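You operate a simulated robot arm through the tools that you are given. There is no shell and no other tool.

You run a simulated robot arm. Do the job below in one go: nothing can be reset, and whatever is moved stays where it is left.

## Task
Put air on the cream block and dab all three cap nuts.
Fine: shut the yellow knob, open the blue one, wet the orange pad in the tin, dab each nut, stand the pad on the tin. Set down upright: orange pad.

It is judged by the outcome, as a careful person would: the job done as asked, and still so three seconds after it is handed in. It fails if anything else is knocked over, pushed out of place, dropped, spilled or broken. A push-on lid holds only when it is set on centred and level and pressed home; a screw cap is set on level and turned clockwise until tight.

## Robot
A 7-joint arm with a two-finger gripper, fixed in place. Base frame: the origin is at the foot of the arm, x ahead of it, y to its left, z up; the work surface is at about z = 880. Units: mm, rad, N and s.
With the tool pointing down near the work surface it reaches from about 340 to 720 mm from the base axis. Its first joint turns from -1.152 to 1.152 rad. Payload 2.45 kg.
The tool frame sits at the grasp point between the pads (the TCP): z along the fingers, y along the line on which they close. The tips reach 26 mm beyond it. Largest opening 96 mm; the body of the gripper starts 69 mm behind the TCP.
Orientation is that of the tool frame in the base frame, as a unit quaternion [x, y, z, w]. With the fingers straight down and closing along the base's y, the tool's x points along the base's -x, its y along +y and its z along -z.

## Interface
- The arm moves only by the tool step_arm. Its argument "commands" is a list of rows, each a list of 7 numbers: the shift along the tool's x, y, z in m, then the turn, a rotation vector about the tool's x, y, z in rad, then the gripper command, from -1 (shut) to 1 (fully open), values between in proportion. In form: [[x, y, z, ax, ay, az, claw], ...]. A call has 1 to 20 rows; each row shifts and turns the commanded pose from where the row before left it, along the tool's axes as they then stand. Rows are played at 5 a second. More than 50 mm and 0.15 rad between two rows, or a gripper value outside its range, and nothing of the call is played. A pose out of reach is approached as far as the arm can. The call stops where the force on the tool passes 40 N (or 10 N more than at its start, if that is more) or the arm is blocked; 0.2 s more then pass. The fingers move at their own pace and stop on an object; they squeeze with about 39 N. The grip force told is the motor's: it shows also when the fingers shut on nothing. Time passes only in rows, and 0.2 s behind the last, so rows that do not move let the fingers close. It gives the time, the measured TCP pose, the force on the tool (base axes), the opening and the grip force at its end, in the units of the frame above (readings bear some noise), with the torque about the TCP (base axes, N m) and any sound that the robot's microphone picked up.
- Cameras (640 x 400 px; columns grow to the right, rows downward): "scene" is fixed at [158, -388, 1419.9]; the picture's right is [0.83, -0.55, 0.00], its down [-0.35, -0.53, -0.77] and it looks along [0.43, 0.65, -0.63] (base axes); focal length 235 px, centre (320, 200). "wrist" rides on the gripper at [82, 3, -98] in the tool frame; the picture's right is [-0.04, 1.00, 0.00], its down [-0.73, -0.03, -0.68] and it looks along [-0.68, -0.03, 0.73] (tool axes); focal length 256 px, centre (320, 200). There is no depth. A picture from a camera that has moved, and an enlarged one, comes with that camera's place and axes in the base frame and with its lens.
- snapshot(camera): a new picture of that camera. No time passes.
- inspect(camera, box): a new picture of the part [left, top, right, bottom] of that camera's present view, enlarged. No time passes.
- sign_off(): hands the job in; it is judged then, once.

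Nothing tells you positions but the pictures and the camera data. Unless the task says otherwise, let go and move clear before handing in.

The tools are called after "Request:" as name(argument=value, ...) on one line, values as JSON. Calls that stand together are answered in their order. step_arm: Moves the arm, as the interface text tells. Its arguments: {"type":"object","properties":{"commands":{"type":"array","items":{"type":"array","items":{"type":"number"}}}},"required":["commands"]} The other tools are called the same way: snapshot (camera) takes a picture; inspect (camera, box) takes an enlarged picture of a part of a camera's view; sign_off () hands the job in.

At the start:

```text
time: 0.0
tcp_pos: [313.9, -151.1, 1252.0]
ee_rot: [0.0, 1.0, 0.0, 0.0]
wrist_force: [0.6, -0.1, 0.2]
torque: [0.0, 0.01, -0.02]
gripper_width: 95.8
finger_force: 0.0
```

scene: 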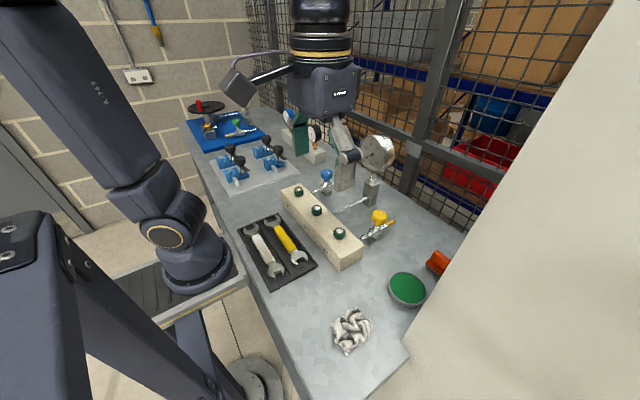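
wrist: 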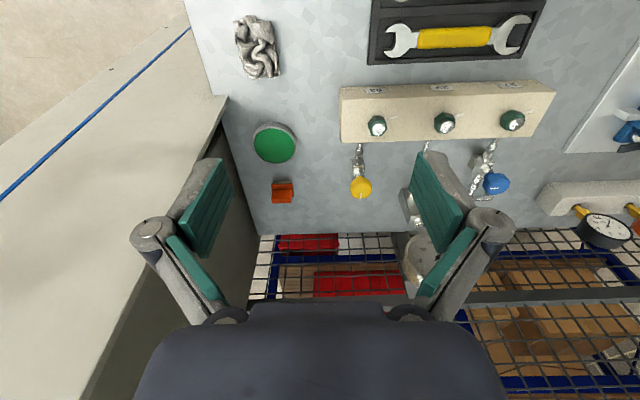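

I see the bench with the cream block and its three cap nuts, the yellow and blue knobs, the green tin, and the orange pad near the screen. I'll look closer before moving anything.

Request:
inspect(camera="scene", box=[270, 150, 430, 250])

Request:
inspect(camera="scene", box=[330, 220, 490, 320])

Request:
inspect(camera="wrist", box=[320, 70, 560, 220])

Request:
inspect(camera="wrist", box=[220, 100, 380, 220])

Request:
inspect(camera="wrist", box=[500, 100, 640, 260])

```text
4.00 times, centred on (350, 200) of scene
camera zoom: at [158.0, -388.0, 1419.9], right [0.83, -0.55, 0.0], down [-0.35, -0.53, -0.77], along [0.43, 0.65, -0.63], focal length 940 px, centre (200, 200)
```

zoom: 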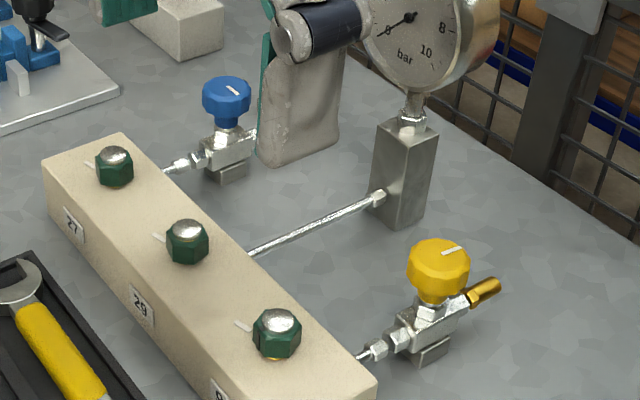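

```text
4.00 times, centred on (410, 270) of scene
camera zoom: at [158.0, -388.0, 1419.9], right [0.83, -0.55, 0.0], down [-0.35, -0.53, -0.77], along [0.43, 0.65, -0.63], focal length 940 px, centre (-40, -80)
```

zoom: 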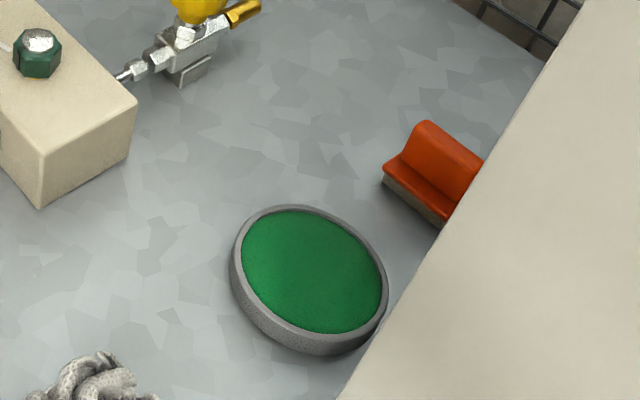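

```text
2.67 times, centred on (440, 145) of wrist
camera zoom: at [231.8, -146.8, 1350.4], right [0.04, 1.0, 0.0], down [0.73, -0.03, 0.68], along [0.68, -0.03, -0.73], focal length 683 px, centre (0, 347)
```

zoom: 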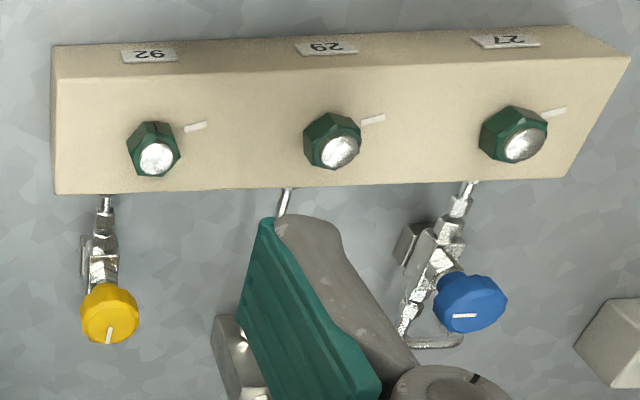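

```text
3.33 times, centred on (300, 160) of wrist
camera zoom: at [231.8, -146.8, 1350.4], right [0.04, 1.0, 0.0], down [0.73, -0.03, 0.68], along [0.68, -0.03, -0.73], focal length 853 px, centre (387, 333)
```

zoom: 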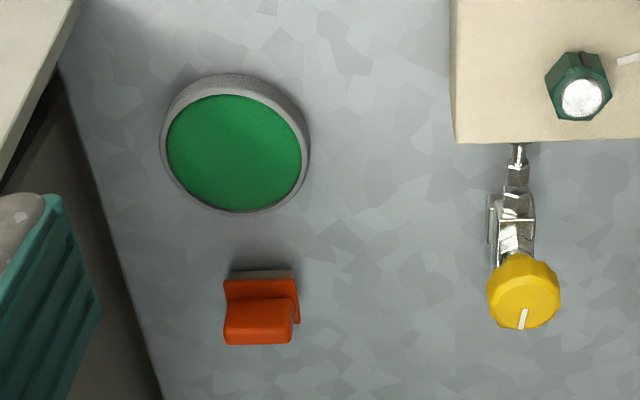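

```text
2.50 times, centred on (570, 180) of wrist
camera zoom: at [231.8, -146.8, 1350.4], right [0.04, 1.0, 0.0], down [0.73, -0.03, 0.68], along [0.68, -0.03, -0.73], focal length 640 px, centre (-305, 250)
```

zoom: 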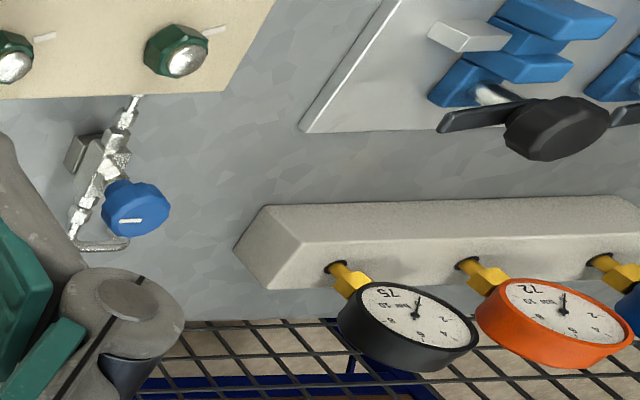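

The tin looks to be near (497, -250), the pad near (620, -250), the nuts at x≈438 with y≈-59/54/162, and the knobs near (564, -79) and (576, 199). I'll check the pale structure on the right and get a closer view before committing.

Request:
inspect(camera="wrist", box=[0, 0, 320, 400])

Request:
step_arm(commands=[[-0.03, 0, 0, 0, 0, 0, 1], [-0.03, 0, 0.01, 0, 0, 0, 1], [-0.03, 0, 0.02, 0, 0, 0, 1], [-0.03, 0, 0.02, 0, 0, 0, 1], [0, 0.02, 0.02, 0, 0, 0, 1], [0, 0.02, 0.02, 0, 0, 0, 1], [0, 0.02, 0.01, 0, 0, 0, 1], [0, 0, 0, 0, 0, 0, 1]])

Request:
snapshot(camera="wrist")

Request:
snapshot(camera="scene")

```text
1.00 times, centred on (160, 200) of wrist (not enlarged: the box is as wide or as high as the picture)
camera zoom: at [231.8, -146.8, 1350.4], right [0.04, 1.0, 0.0], down [0.73, -0.03, 0.68], along [0.68, -0.03, -0.73], focal length 256 px, centre (480, 200)
```

zoom: 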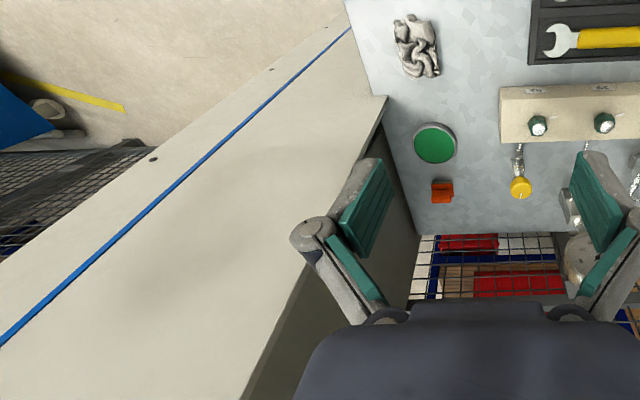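

```text
time: 1.8
tcp_pos: [433.4, -91.6, 1149.6]
ee_rot: [0.0, 1.0, 0.0, 0.001]
wrist_force: [0.2, 1.0, 0.0]
torque: [0.0, 0.0, 0.01]
gripper_width: 96.1
finger_force: 0.1
```

```text
taken
camera wrist: at [350.6, -88.0, 1249.3], right [0.04, 1.0, 0.0], down [0.73, -0.03, 0.68], along [0.68, -0.03, -0.73], focal length 256 px, centre (320, 200)
```

wrist: 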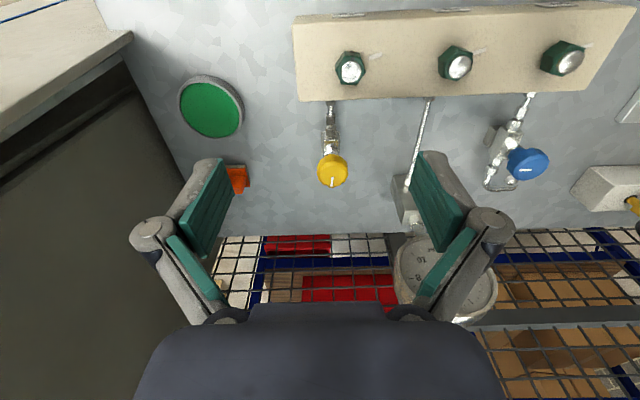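

```text
taken
```

scene: 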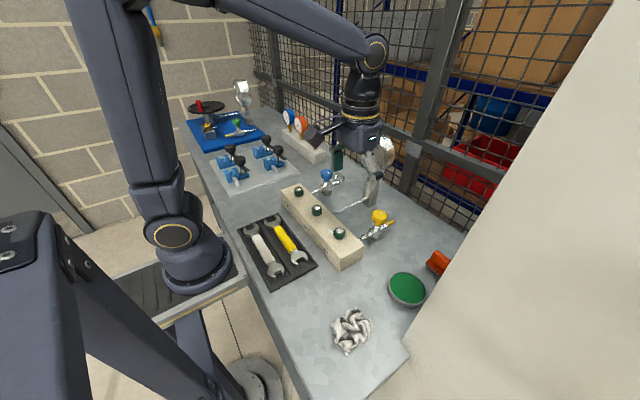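

The pale structure is a tall cabinet face: its corner is near (405, -322), and its side runs along y≈-322 behind the pad. I'll zoom in on the knobs and pad before approaching the yellow knob.

Request:
inspect(camera="scene", box=[355, 200, 403, 245])

Request:
inspect(camera="scene", box=[300, 155, 364, 200])

Request:
inspect(camera="scene", box=[415, 240, 463, 285])

Request:
inspect(camera="scene", box=[315, 215, 363, 260])

Request:
inspect(camera="wrist", box=[280, 80, 380, 200])

```text
8.89 times, centred on (379, 222) of scene
camera zoom: at [158.0, -388.0, 1419.9], right [0.83, -0.55, 0.0], down [-0.35, -0.53, -0.77], along [0.43, 0.65, -0.63], focal length 2089 px, centre (-204, 0)
```

zoom: 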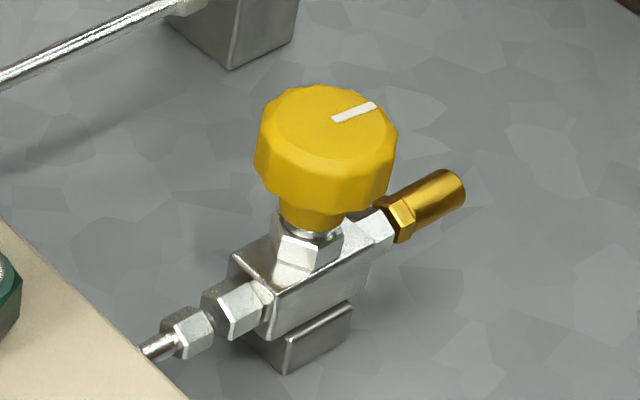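

```text
8.89 times, centred on (332, 178) of scene
camera zoom: at [158.0, -388.0, 1419.9], right [0.83, -0.55, 0.0], down [-0.35, -0.53, -0.77], along [0.43, 0.65, -0.63], focal length 2089 px, centre (213, 400)
```

zoom: 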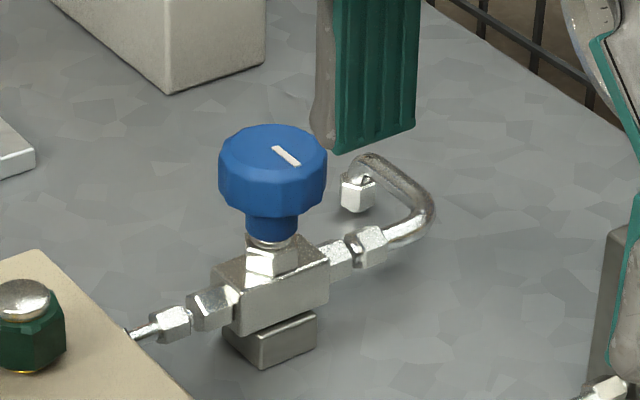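

```text
8.89 times, centred on (439, 262) of scene
camera zoom: at [158.0, -388.0, 1419.9], right [0.83, -0.55, 0.0], down [-0.35, -0.53, -0.77], along [0.43, 0.65, -0.63], focal length 2089 px, centre (-738, -356)
```

zoom: 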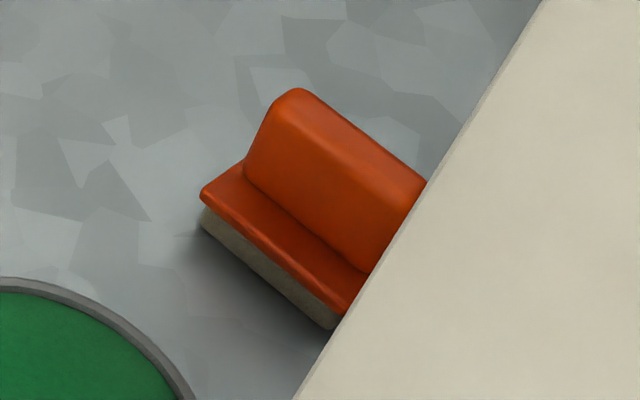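

```text
8.89 times, centred on (339, 238) of scene
camera zoom: at [158.0, -388.0, 1419.9], right [0.83, -0.55, 0.0], down [-0.35, -0.53, -0.77], along [0.43, 0.65, -0.63], focal length 2089 px, centre (151, -133)
```

zoom: 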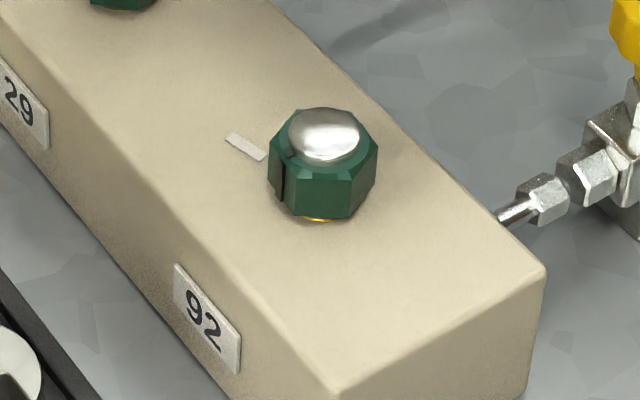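

```text
3.33 times, centred on (330, 140) of wrist
camera zoom: at [350.6, -88.0, 1249.3], right [0.04, 1.0, 0.0], down [0.73, -0.03, 0.68], along [0.68, -0.03, -0.73], focal length 853 px, centre (287, 400)
```

zoom: 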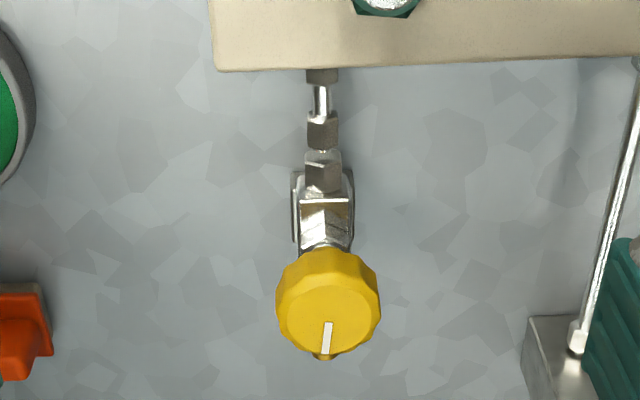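

The yellow mark points along its pipe and the blue mark points across, so they read as quarter-turn knobs: yellow open, blue shut. I'll move above the yellow knob, taken as (560, -80) with its top at about 972.

Request:
step_arm(commands=[[-0.032, 0.003, 0.02, 0, 0, 0, 1], [-0.032, 0.003, 0.02, 0, 0, 0, 1], [-0.032, 0.003, 0.02, 0, 0, 0, 1], [-0.032, 0.003, 0.02, 0, 0, 0, 1], [0, 0, 0, 0, 0, 0, 1]])

Request:
snapshot(camera="wrist")

Request:
snapshot(camera="scene")

```text
time: 3.0
tcp_pos: [561.8, -79.7, 1072.5]
ee_rot: [0.0, 1.0, 0.0, 0.0]
wrist_force: [-0.3, 1.1, 0.5]
torque: [-0.02, 0.02, 0.04]
gripper_width: 96.0
finger_force: 0.1
```

```text
taken
camera wrist: at [479.4, -75.8, 1170.5], right [0.04, 1.0, 0.0], down [0.73, -0.03, 0.68], along [0.68, -0.03, -0.73], focal length 256 px, centre (320, 200)
```

wrist: 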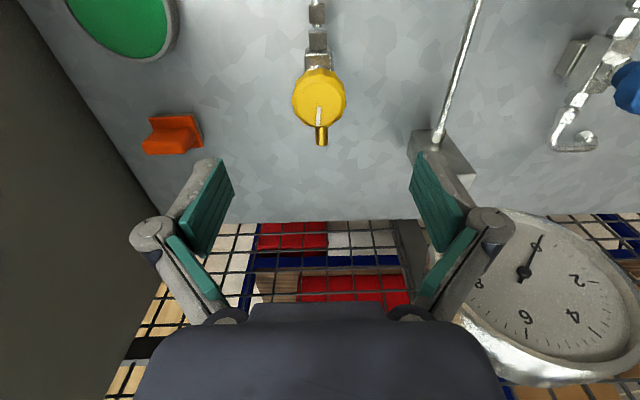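

```text
taken
```

scene: 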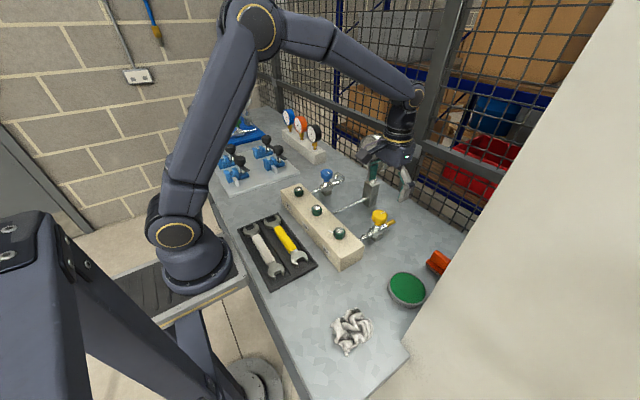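

Request:
inspect(camera="wrist", box=[270, 50, 370, 150])

Request:
inspect(camera="scene", box=[355, 200, 403, 245])

```text
4.00 times, centred on (320, 100) of wrist
camera zoom: at [479.4, -75.8, 1170.5], right [0.04, 1.0, 0.0], down [0.73, -0.03, 0.68], along [0.68, -0.03, -0.73], focal length 1024 px, centre (320, 600)
```

zoom: 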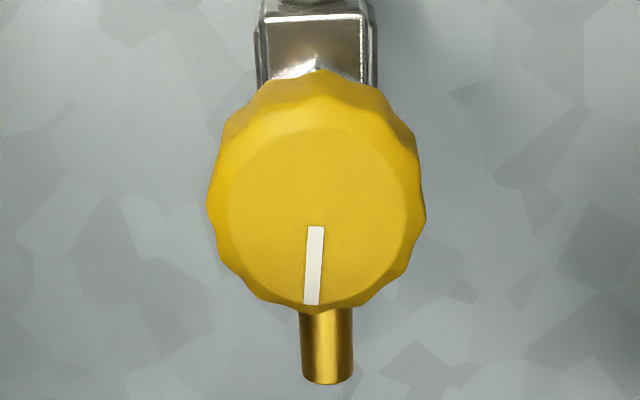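

```text
8.89 times, centred on (379, 222) of scene
camera zoom: at [158.0, -388.0, 1419.9], right [0.83, -0.55, 0.0], down [-0.35, -0.53, -0.77], along [0.43, 0.65, -0.63], focal length 2089 px, centre (-204, 0)
```

zoom: 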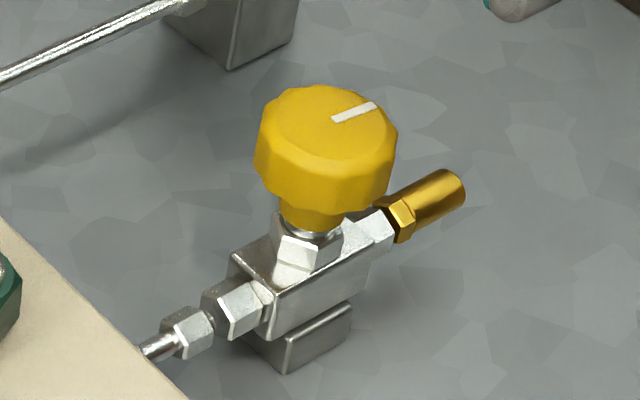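

The gripper is centred over the yellow knob. I'll lower onto it with the fingers open and check.

Request:
step_arm(commands=[[0.001, 0, 0.025, 0, 0, 0, 1], [0, 0, 0.025, 0, 0, 0, 1], [0, 0, 0.02, 0, 0, 0, 1], [0, 0, 0.015, 0, 0, 0, 1], [0, 0, 0, 0, 0, 0, 1]])

Request:
inspect(camera="scene", box=[340, 170, 420, 245])

Request:
snapshot(camera="wrist")

```text
time: 4.2
tcp_pos: [560.4, -78.5, 985.3]
ee_rot: [0.0, 1.0, 0.0, 0.001]
wrist_force: [0.4, -1.3, 0.0]
torque: [0.01, -0.02, 0.0]
gripper_width: 96.0
finger_force: 0.1
```

```text
5.33 times, centred on (380, 208) of scene
camera zoom: at [158.0, -388.0, 1419.9], right [0.83, -0.55, 0.0], down [-0.35, -0.53, -0.77], along [0.43, 0.65, -0.63], focal length 1253 px, centre (0, 160)
```

zoom: 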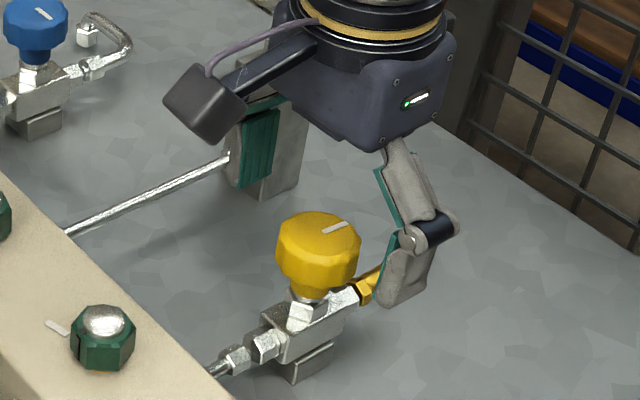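

```text
taken
camera wrist: at [478.1, -74.3, 1084.6], right [0.04, 1.0, 0.0], down [0.73, -0.03, 0.68], along [0.68, -0.03, -0.73], focal length 256 px, centre (320, 200)
```

wrist: 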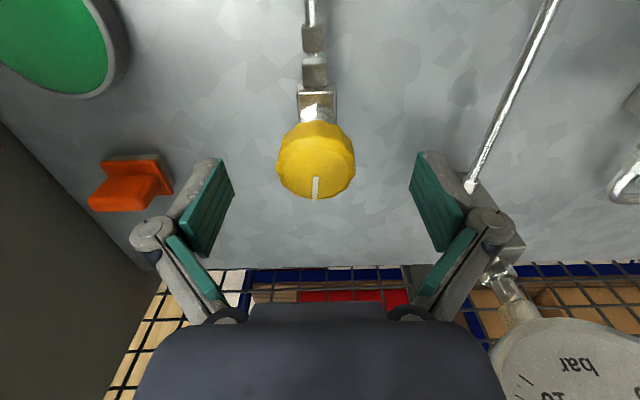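

Knob top is at about 969. I'll lower another 10 mm so the pads cover the skirt, then close.

Request:
step_arm(commands=[[0, -0.001, 0.01, 0, 0, 0, 1], [0, 0, 0, 0, 0, 0, -1], [0, 0, 0, 0, 0, 0, -1], [0, 0, 0, 0, 0, 0, -1], [0, 0, 0, 0, 0, 0, -1], [0, 0, 0, 0, 0, 0, -1]])

Request:
snapshot(camera="wrist")

Request:
inspect(camera="scene", box=[340, 170, 420, 245])

```text
time: 5.6
tcp_pos: [561.6, -80.2, 976.3]
ee_rot: [0.0, 1.0, -0.001, 0.0]
wrist_force: [0.3, -5.2, 1.2]
torque: [-0.12, 0.01, 0.0]
gripper_width: 40.7
finger_force: 45.4
```

```text
taken
camera wrist: at [479.7, -76.1, 1075.5], right [0.04, 1.0, 0.0], down [0.73, -0.03, 0.68], along [0.68, -0.03, -0.73], focal length 256 px, centre (320, 200)
```

wrist: 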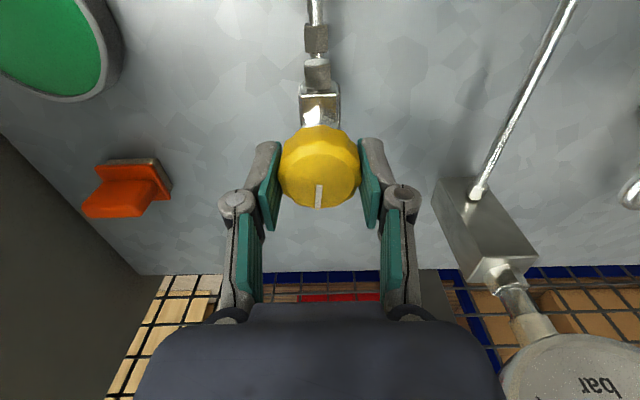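

```text
5.33 times, centred on (380, 208) of scene
camera zoom: at [158.0, -388.2, 1419.9], right [0.83, -0.55, 0.0], down [-0.35, -0.53, -0.77], along [0.43, 0.65, -0.63], focal length 1253 px, centre (0, 160)
```

zoom: 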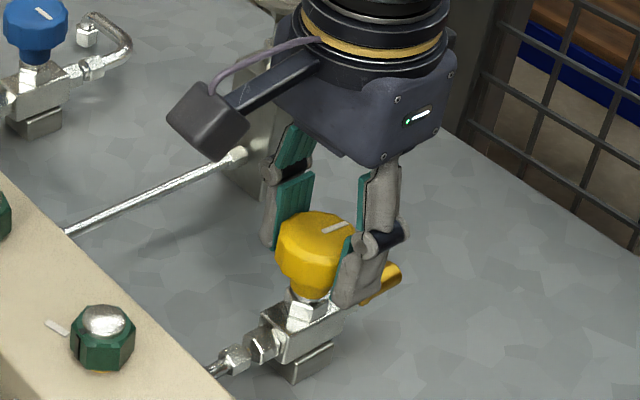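

The knob is gripped. Next I'll turn it clockwise seen from above (positive about tool z), a bit at a time while watching the torque.

Request:
step_arm(commands=[[0, 0, 0, 0, 0, 0.08, -1], [0, 0, 0, 0, 0, 0.08, -1], [0, 0, 0, 0, 0, 0.08, -1], [0, 0, 0, 0, 0, 0.08, -1], [0, 0, 0, 0, 0, 0, -1]])

Request:
snapshot(camera="wrist")

```text
time: 6.8
tcp_pos: [563.1, -81.1, 976.1]
ee_rot: [0.16, 0.987, 0.0, 0.002]
wrist_force: [6.8, -14.6, 1.5]
torque: [-0.42, -0.27, 0.02]
gripper_width: 40.8
finger_force: 44.7
```

```text
taken
camera wrist: at [484.6, -51.2, 1075.3], right [0.35, 0.94, 0.0], down [0.68, -0.26, 0.68], along [0.64, -0.24, -0.73], focal length 256 px, centre (320, 200)
```

wrist: 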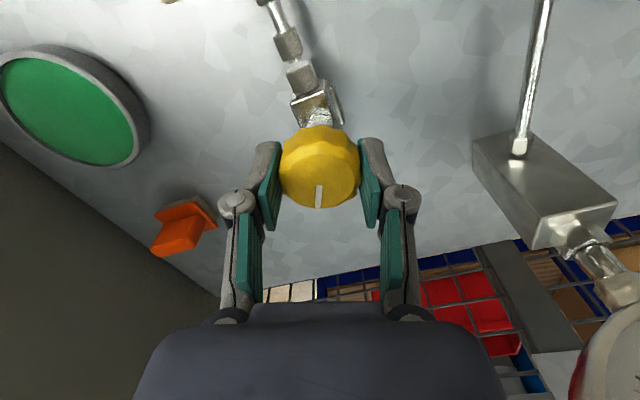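

Request:
step_arm(commands=[[0, -0.001, 0, 0, 0, 0.08, -1], [0, -0.0005, 0, 0, 0, 0.08, -1], [0, 0, 0, 0, 0, 0.08, -1], [0, 0, 0, 0, 0, 0.08, -1], [0, 0, 0, 0, 0, 0, -1]])

```text
time: 8.0
tcp_pos: [561.5, -81.2, 975.3]
ee_rot: [0.315, 0.949, 0.0, 0.0]
wrist_force: [8.0, -12.3, 1.2]
torque: [-0.4, -0.58, -0.02]
gripper_width: 40.9
finger_force: 45.4
```

Request:
step_arm(commands=[[-0.0015, -0.0005, 0, 0, 0, 0.08, -1], [0, 0, 0, 0, 0, 0.08, -1], [0, 0, 0, 0, 0, 0.08, -1], [0, 0, 0, 0, 0, 0.08, -1], [0, 0, 0, 0, 0, 0, -1]])

Request:
snapshot(camera="wrist")

```text
time: 9.2
tcp_pos: [561.4, -82.3, 977.2]
ee_rot: [0.462, 0.887, 0.0, -0.002]
wrist_force: [-4.2, 1.6, 5.7]
torque: [-0.1, 0.08, -0.03]
gripper_width: 41.1
finger_force: 45.6
```

```text
taken
camera wrist: at [516.5, -12.9, 1075.8], right [0.84, 0.54, 0.0], down [0.4, -0.62, 0.68], along [0.36, -0.57, -0.74], focal length 256 px, centre (320, 200)
```

wrist: 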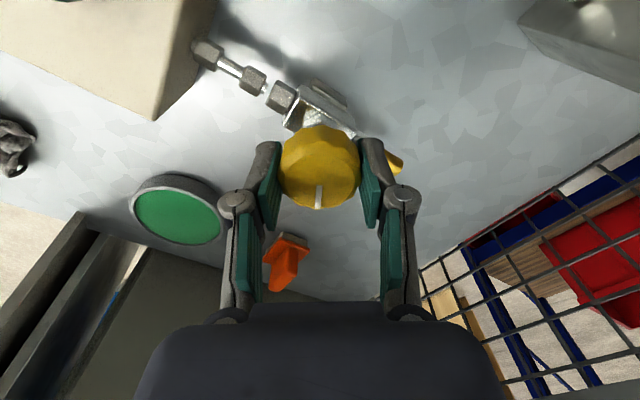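

Request:
step_arm(commands=[[0, 0, 0, 0, 0, 0.08, -1], [0, 0, 0, 0, 0, 0.08, -1], [0, 0, 0, 0, 0, 0.08, -1], [0, 0, 0, 0, 0, 0.08, -1], [0, 0, 0, 0, 0, 0.08, -1], [0, 0, 0, 0, 0, 0.08, -1], [0, 0, 0, 0, 0, 0, -1]])

Request:
snapshot(camera="wrist")

```text
time: 10.8
tcp_pos: [560.7, -83.0, 977.3]
ee_rot: [0.659, 0.752, 0.0, 0.0]
wrist_force: [-13.5, 3.9, 4.5]
torque: [0.12, 0.26, -0.01]
gripper_width: 40.8
finger_force: 45.0
```

```text
taken
camera wrist: at [552.1, -0.5, 1075.5], right [1.0, 0.09, 0.0], down [0.07, -0.73, 0.68], along [0.06, -0.68, -0.73], focal length 256 px, centre (320, 200)
```

wrist: 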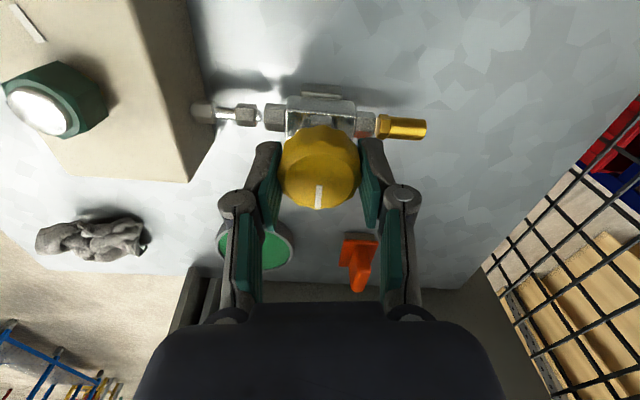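

Request:
step_arm(commands=[[0, 0, 0, 0, 0, 0.05, -1], [0, 0, 0, 0, 0, 0.05, -1], [0, 0, 0, 0, 0, 0.05, -1], [0, 0, 0, 0, 0, 0, -1]])

Request:
inspect(camera="wrist", box=[240, 80, 440, 230])

```text
time: 11.8
tcp_pos: [561.2, -84.8, 975.0]
ee_rot: [0.714, 0.7, -0.002, 0.0]
wrist_force: [-17.6, -9.7, 1.4]
torque: [-0.69, 0.37, 0.57]
gripper_width: 41.1
finger_force: 45.0
```

```text
2.67 times, centred on (340, 155) of wrist
camera zoom: at [564.2, -2.2, 1075.1], right [1.0, -0.06, 0.0], down [-0.04, -0.73, 0.68], along [-0.04, -0.68, -0.73], focal length 683 px, centre (267, 320)
```

zoom: 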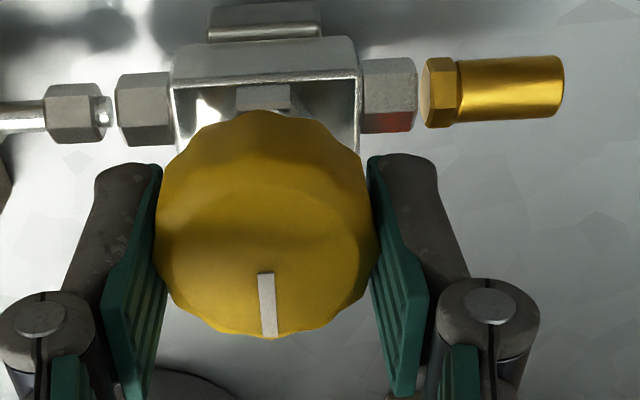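

The torque jumped at about a quarter turn and the mark now lies across the pipe. I'll nudge a touch more to confirm the stop.

Request:
step_arm(commands=[[0.0007, 0.0007, 0, 0, 0, 0.04, -1], [0, 0, 0, 0, 0, 0, -1]])

```text
time: 12.4
tcp_pos: [560.0, -84.0, 975.3]
ee_rot: [0.727, 0.686, -0.002, -0.002]
wrist_force: [-24.0, -14.2, 1.0]
torque: [-0.22, 0.51, 0.39]
gripper_width: 40.9
finger_force: 45.1
```

Request:
inspect(camera="wrist", box=[240, 80, 440, 230])

Request:
step_arm(commands=[[0, 0, 0, 0, 0, -0.03, -0.4], [0, 0, 0, 0, 0, 0, 0.2], [0, 0, 0, 0, 0, 0, 0.8], [0, 0, 0, 0, 0, 0, 0.8], [0, 0, -0.03, 0, 0, 0, 0.8], [0, 0, -0.04, 0, 0, 0, 0.8], [0, 0, -0.04, 0, 0, 0, 0.8], [0, 0, 0, 0, 0, 0, 0.8]])

Request:
snapshot(camera="wrist")

Request:
inspect(camera="scene", box=[340, 180, 420, 245])

```text
2.67 times, centred on (340, 155) of wrist
camera zoom: at [567.5, -1.7, 1075.1], right [0.99, -0.1, 0.0], down [-0.07, -0.73, 0.68], along [-0.07, -0.68, -0.73], focal length 683 px, centre (267, 320)
```

zoom: 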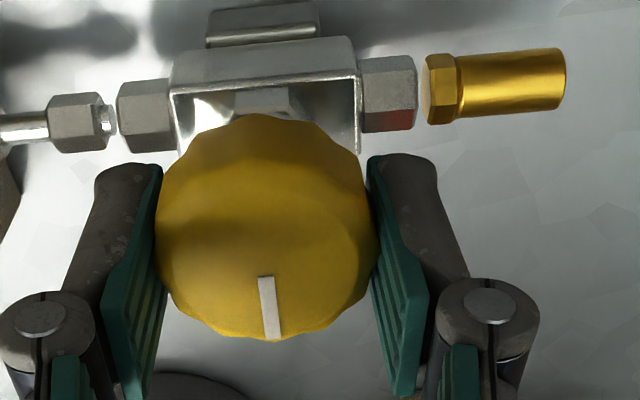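

```text
time: 14.2
tcp_pos: [561.4, -81.1, 1087.7]
ee_rot: [0.717, 0.697, 0.0, 0.0]
wrist_force: [0.2, -0.4, -0.6]
torque: [0.0, 0.0, -0.01]
gripper_width: 86.4
finger_force: 0.2
```

```text
taken
camera wrist: at [566.4, 0.1, 1186.6], right [1.0, -0.07, 0.0], down [-0.05, -0.73, 0.68], along [-0.05, -0.68, -0.73], focal length 256 px, centre (320, 200)
```

wrist: 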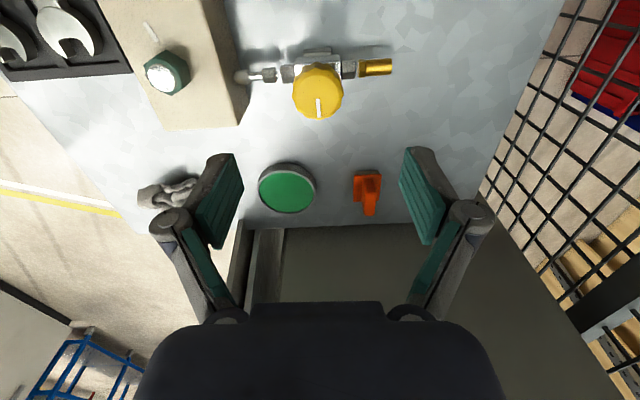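

```text
6.15 times, centred on (380, 212) of scene
camera zoom: at [158.0, -388.0, 1419.9], right [0.83, -0.55, 0.0], down [-0.35, -0.53, -0.77], along [0.43, 0.65, -0.63], focal length 1446 px, centre (-49, 123)
```

zoom: 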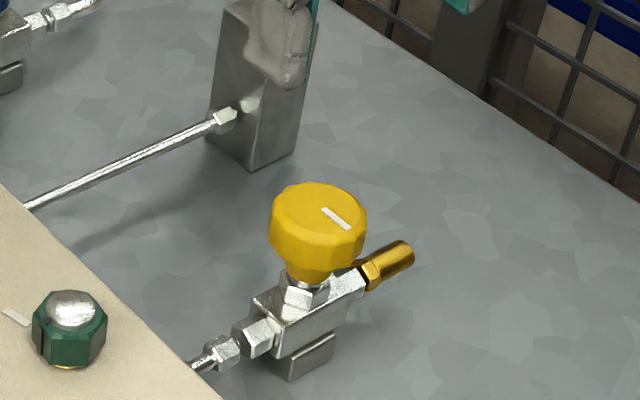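

Yellow is shut, with its mark now across the pipe. Next I'll cross over to the blue knob, staying high and keeping back from the gauge.

Request:
step_arm(commands=[[0.04, 0, 0, 0, 0, -0.028, 0.9], [0.04, 0, 0, 0, 0, 0, 0.9], [0.04, 0, 0, 0, 0, 0, 0.9], [0.04, 0, 0, 0, 0, 0, 0.9], [0.04, 0, 0, 0, 0, 0, 0.9], [0.04, 0, 0, 0, 0, 0, 0.9], [0.04, 0.005, 0, 0, 0, 0, 0.9], [0, 0, 0, 0, 0, 0, 0.9]])

Request:
snapshot(camera="wrist")

Request:
snapshot(camera="scene")

```text
time: 16.0
tcp_pos: [570.0, 198.4, 1085.2]
ee_rot: [0.707, 0.707, 0.001, 0.0]
wrist_force: [-0.6, 0.5, 0.2]
torque: [0.05, 0.01, -0.02]
gripper_width: 91.4
finger_force: 0.1
```

```text
taken
camera wrist: at [571.3, 280.3, 1184.3], right [1.0, -0.04, 0.0], down [-0.03, -0.73, 0.68], along [-0.03, -0.68, -0.73], focal length 256 px, centre (320, 200)
```

wrist: 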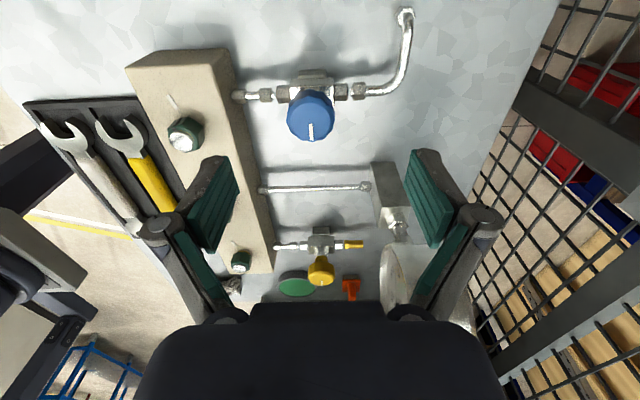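

```text
taken
```

scene: 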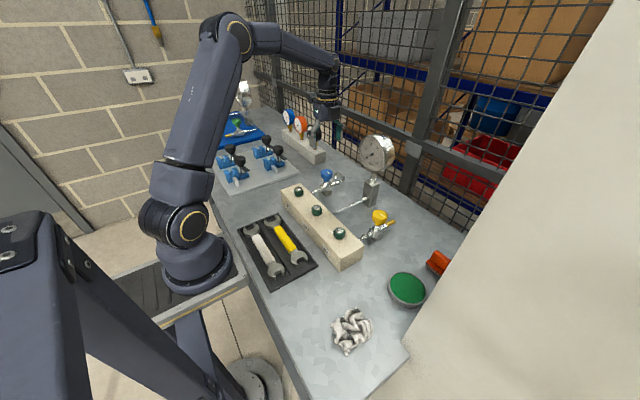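

Request:
inspect(camera="wrist", box=[260, 60, 360, 160])

Request:
inspect(camera="scene", box=[300, 125, 410, 200])

```text
4.00 times, centred on (310, 110) of wrist
camera zoom: at [571.3, 280.3, 1184.3], right [1.0, -0.04, 0.0], down [-0.03, -0.73, 0.68], along [-0.03, -0.68, -0.73], focal length 1024 px, centre (360, 560)
```

zoom: 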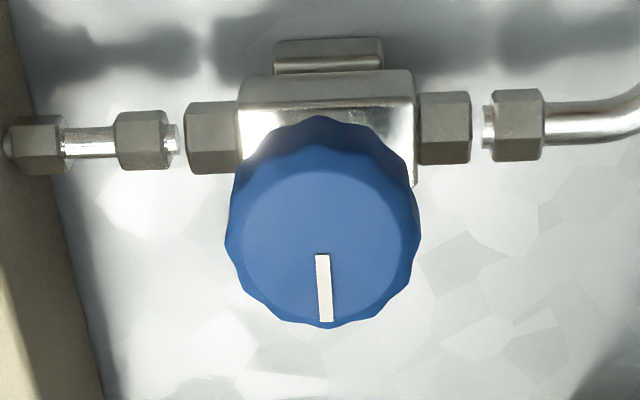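

```text
5.33 times, centred on (355, 162) of scene
camera zoom: at [158.0, -388.0, 1419.9], right [0.83, -0.55, 0.0], down [-0.35, -0.53, -0.77], along [0.43, 0.65, -0.63], focal length 1253 px, centre (133, 400)
```

zoom: 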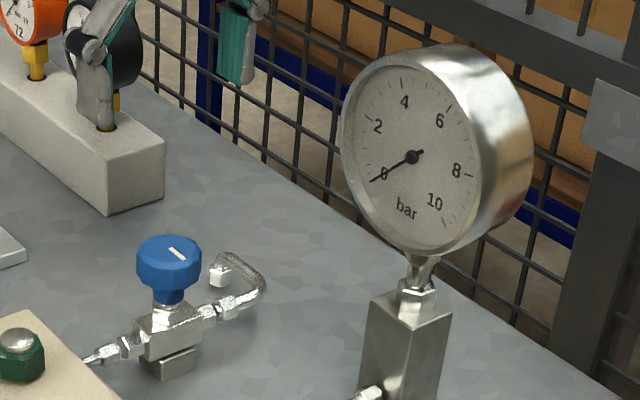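

Gauge reads 0, so no air is on yet. I place the blue knob at about (560, 175); I'll shift over it and lower part way.

Request:
step_arm(commands=[[-0.023, -0.0095, 0.02, 0, 0, 0, 0.9], [0, 0, 0.03, 0, 0, 0, 0.9], [0, 0, 0.03, 0, 0, 0, 0.9], [0, 0, 0.015, 0, 0, 0, 0.9], [0, 0, 0, 0, 0, 0, 0.9]])

Request:
snapshot(camera="wrist")

Request:
inspect(camera="scene", box=[290, 130, 380, 200])

```text
time: 17.2
tcp_pos: [558.2, 173.8, 992.0]
ee_rot: [0.707, 0.707, 0.0, -0.001]
wrist_force: [0.0, 0.5, 0.0]
torque: [-0.04, -0.02, 0.02]
gripper_width: 90.9
finger_force: 0.1
```

```text
taken
camera wrist: at [560.8, 256.2, 1090.3], right [1.0, -0.04, 0.0], down [-0.03, -0.73, 0.68], along [-0.03, -0.68, -0.73], focal length 256 px, centre (320, 200)
```

wrist: 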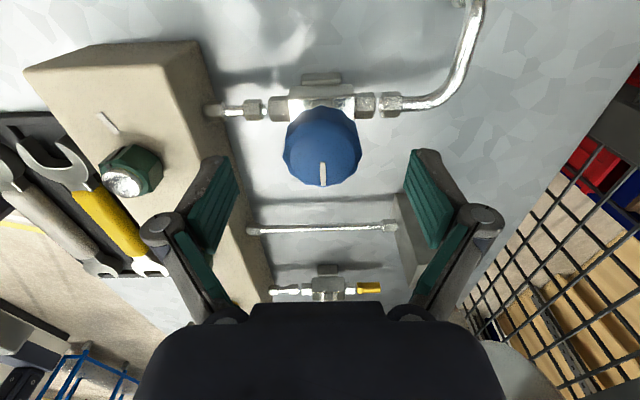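

```text
5.71 times, centred on (335, 165) of scene
camera zoom: at [158.0, -388.0, 1419.9], right [0.83, -0.55, 0.0], down [-0.35, -0.53, -0.77], along [0.43, 0.65, -0.63], focal length 1343 px, centre (234, 400)
```

zoom: 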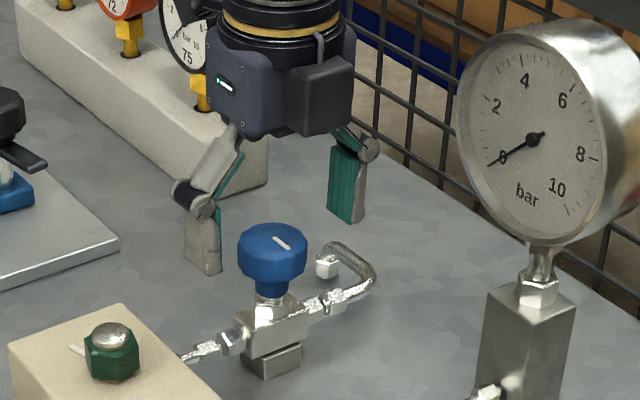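

Request:
inspect(camera="wrist", box=[270, 95, 370, 195])

```text
4.00 times, centred on (320, 145) of wrist
camera zoom: at [560.8, 256.2, 1090.3], right [1.0, -0.04, 0.0], down [-0.03, -0.73, 0.68], along [-0.03, -0.68, -0.73], focal length 1024 px, centre (320, 420)
```

zoom: 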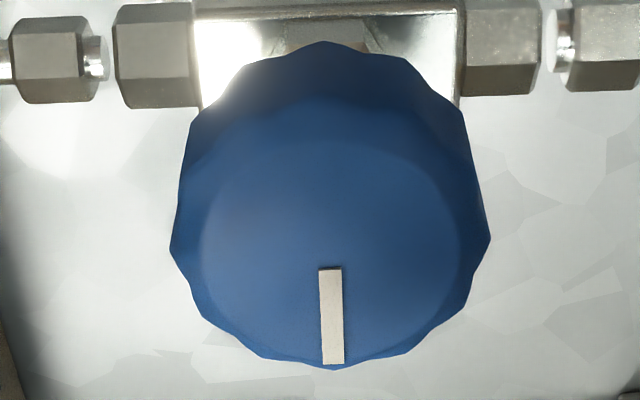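

Request:
step_arm(commands=[[0.001, 0.001, 0.01, 0, 0, 0, 0.9], [0, 0, 0.007, 0, 0, 0, 0.9], [0, 0, 0, 0, 0, 0, -1], [0, 0, 0, 0, 0, 0, -1], [0, 0, 0, 0, 0, 0, -1], [0, 0, 0, 0, 0, 0, -1], [0, 0, 0, 0, 0, 0, -1]])

Request:
snapshot(camera="wrist")

```text
time: 18.8
tcp_pos: [561.6, 175.4, 974.8]
ee_rot: [0.707, 0.707, 0.0, 0.0]
wrist_force: [-1.2, -0.2, -0.4]
torque: [0.0, 0.03, 0.0]
gripper_width: 41.0
finger_force: 44.6
```

```text
taken
camera wrist: at [562.4, 257.2, 1073.0], right [1.0, -0.04, 0.0], down [-0.03, -0.73, 0.68], along [-0.03, -0.68, -0.73], focal length 256 px, centre (320, 200)
```

wrist: 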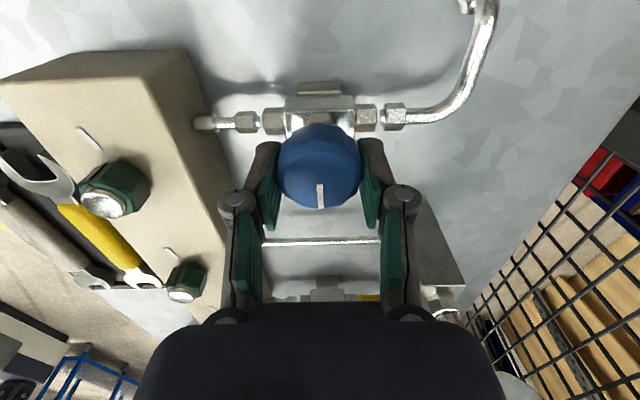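

Good grip on the blue knob. Now I'll turn it counter-clockwise seen from above to open.

Request:
step_arm(commands=[[0, 0, 0, 0, 0, -0.08, -1], [0, 0, 0, 0, 0, -0.08, -1], [0, 0, 0, 0, 0, -0.08, -1], [0, 0, 0, 0, 0, -0.08, -1], [0, 0, 0, 0, 0, -0.08, -1], [0, 0, 0, 0, 0, 0, -1]])

Request:
inspect(camera="scene", box=[290, 130, 410, 200])

```text
time: 20.2
tcp_pos: [560.9, 175.2, 974.3]
ee_rot: [0.553, 0.833, 0.001, 0.002]
wrist_force: [23.0, 0.1, -20.7]
torque: [-0.22, -0.23, -0.07]
gripper_width: 40.5
finger_force: 45.2
```

```text
5.33 times, centred on (350, 165) of scene
camera zoom: at [159.0, -387.9, 1419.9], right [0.83, -0.55, 0.0], down [-0.35, -0.53, -0.77], along [0.43, 0.65, -0.63], focal length 1253 px, centre (160, 387)
```

zoom: 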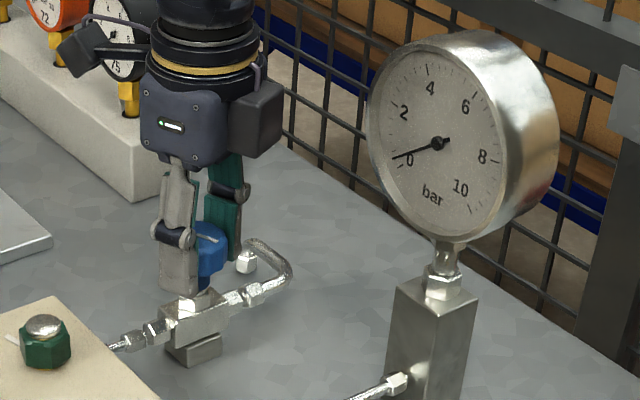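

Request:
step_arm(commands=[[-0.0006, 0.0014, 0.0007, 0, 0, -0.05, -1], [0, 0, 0, 0, 0, -0.05, -1], [0, 0, 0, 0, 0, 0, -1]])

Request:
snapshot(camera="wrist")

```text
time: 21.0
tcp_pos: [562.9, 175.4, 974.0]
ee_rot: [0.51, 0.86, 0.0, 0.001]
wrist_force: [14.4, -1.9, -7.2]
torque: [-0.2, -0.25, -0.07]
gripper_width: 41.2
finger_force: 45.0
```

```text
taken
camera wrist: at [524.8, 249.4, 1073.1], right [0.9, 0.44, 0.0], down [0.32, -0.66, 0.68], along [0.3, -0.61, -0.73], focal length 256 px, centre (320, 200)
```

wrist: 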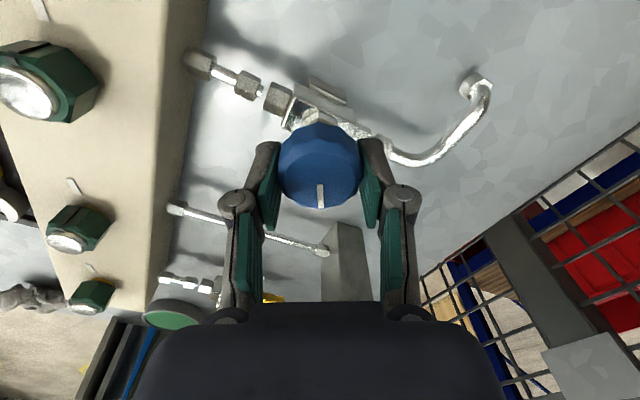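

Request:
step_arm(commands=[[-0.0005, 0.0009, 0.0003, 0, 0, -0.08, -1], [0, 0, 0, 0, 0, -0.08, -1], [0, 0, 0, 0, 0, -0.08, -1], [0, 0, 0, 0, 0, -0.08, -1], [0, 0, 0, 0, 0, 0, -1]])

Request:
inspect(camera="scene", box=[290, 130, 410, 200])

```text
time: 22.2
tcp_pos: [561.9, 175.9, 974.5]
ee_rot: [0.366, 0.93, 0.001, 0.0]
wrist_force: [10.5, -1.7, 12.0]
torque: [0.33, 0.16, -0.02]
gripper_width: 41.3
finger_force: 44.8
```

```text
5.33 times, centred on (350, 165) of scene
camera zoom: at [158.1, -388.2, 1419.9], right [0.83, -0.55, 0.0], down [-0.35, -0.53, -0.77], along [0.43, 0.65, -0.63], focal length 1253 px, centre (160, 387)
```

zoom: 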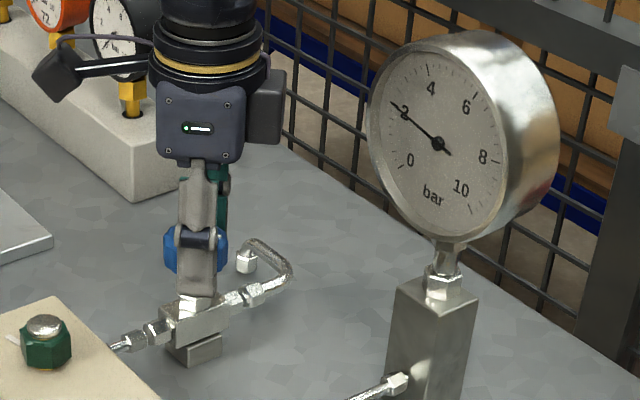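

Pressure is rising (about 2 bar). I'll keep opening toward the stop.

Request:
step_arm(commands=[[-0.0005, 0.0005, -0.0003, 0, 0, -0.08, -1], [0, 0, 0, 0, 0, -0.08, -1], [0, 0, 0, 0, 0, -0.08, -1], [0, 0, 0, 0, 0, -0.08, -1], [0, 0, 0, 0, 0, -0.08, -1], [0, 0, 0, 0, 0, -0.08, -1], [0, 0, 0, 0, 0, 0, -1]])

Request:
inspect(camera="scene", box=[290, 130, 410, 200])

```text
time: 23.8
tcp_pos: [564.3, 179.2, 973.1]
ee_rot: [0.134, 0.991, 0.002, 0.002]
wrist_force: [13.2, 18.3, 8.5]
torque: [0.5, 0.11, -0.05]
gripper_width: 41.1
finger_force: 44.8
```

```text
5.33 times, centred on (350, 165) of scene
camera zoom: at [158.2, -387.6, 1420.1], right [0.83, -0.55, 0.0], down [-0.35, -0.53, -0.77], along [0.43, 0.65, -0.63], focal length 1253 px, centre (160, 387)
```

zoom: 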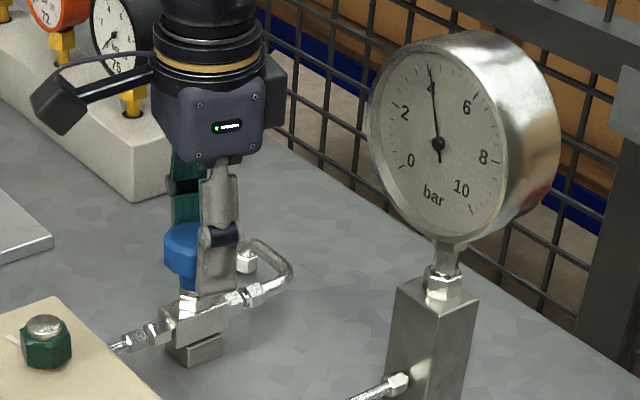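

Request:
step_arm(commands=[[-0.0006, 0.0017, 0, 0, 0, -0.06, -1], [0, 0, 0, 0, 0, -0.06, -1], [0, 0, 0, 0, 0, -0.06, -1], [0, 0, 0, 0, 0, -0.06, -1], [0, 0, 0, 0, 0, -0.03, -1], [0, 0, 0, 0, 0, 0, -1]])

Request:
snapshot(camera="wrist")

Request:
inspect(camera="scene", box=[290, 130, 410, 200])

```text
time: 25.2
tcp_pos: [563.5, 179.7, 974.7]
ee_rot: [0.001, 1.0, 0.002, 0.001]
wrist_force: [8.1, 25.0, 6.6]
torque: [0.41, 0.12, -0.08]
gripper_width: 41.1
finger_force: 44.6
```

```text
taken
camera wrist: at [481.9, 183.2, 1072.9], right [0.04, 1.0, 0.0], down [0.73, -0.03, 0.68], along [0.68, -0.02, -0.73], focal length 256 px, centre (320, 200)
```

wrist: 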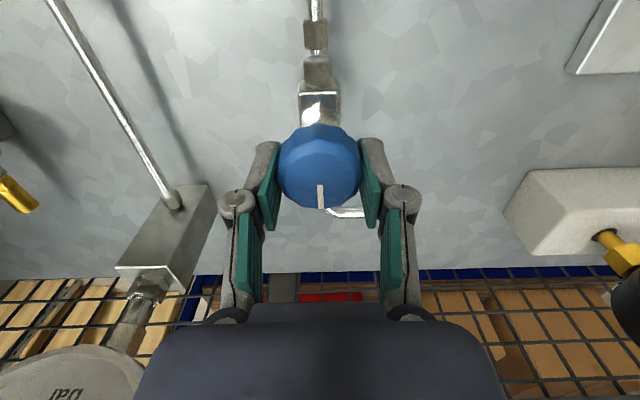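

```text
5.33 times, centred on (350, 165) of scene
camera zoom: at [158.1, -387.4, 1420.1], right [0.83, -0.55, 0.0], down [-0.35, -0.53, -0.77], along [0.43, 0.65, -0.63], focal length 1253 px, centre (160, 387)
```

zoom: 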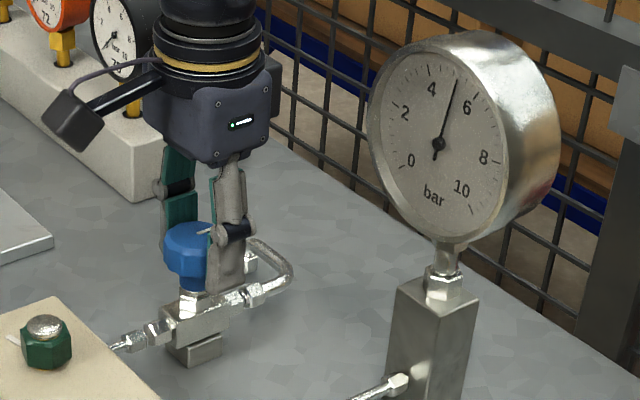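

Mark is now along the pipe and the gauge shows about 5 bar and rising. I'll give a small extra turn to feel for the stop.

Request:
step_arm(commands=[[0, 0.0015, 0, 0, 0, -0.04, -1], [0, 0, 0, 0, 0, -0.03, -1], [0, 0, 0, 0, 0, 0, -1]])

Request:
inspect(camera="wrist", box=[240, 80, 440, 230])

```text
time: 26.0
tcp_pos: [564.2, 179.7, 973.8]
ee_rot: [-0.034, 0.999, 0.0, 0.001]
wrist_force: [10.2, 20.5, -0.7]
torque: [0.55, 0.02, -0.54]
gripper_width: 40.9
finger_force: 45.2
```

```text
2.67 times, centred on (340, 155) of wrist
camera zoom: at [481.9, 178.2, 1072.8], right [-0.03, 1.0, 0.0], down [0.73, 0.02, 0.68], along [0.68, 0.02, -0.73], focal length 683 px, centre (267, 320)
```

zoom: 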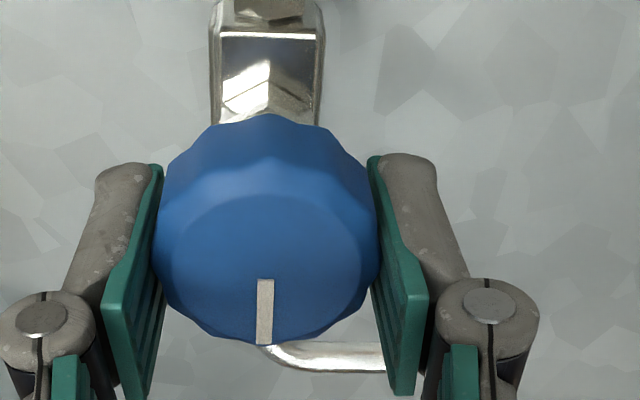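

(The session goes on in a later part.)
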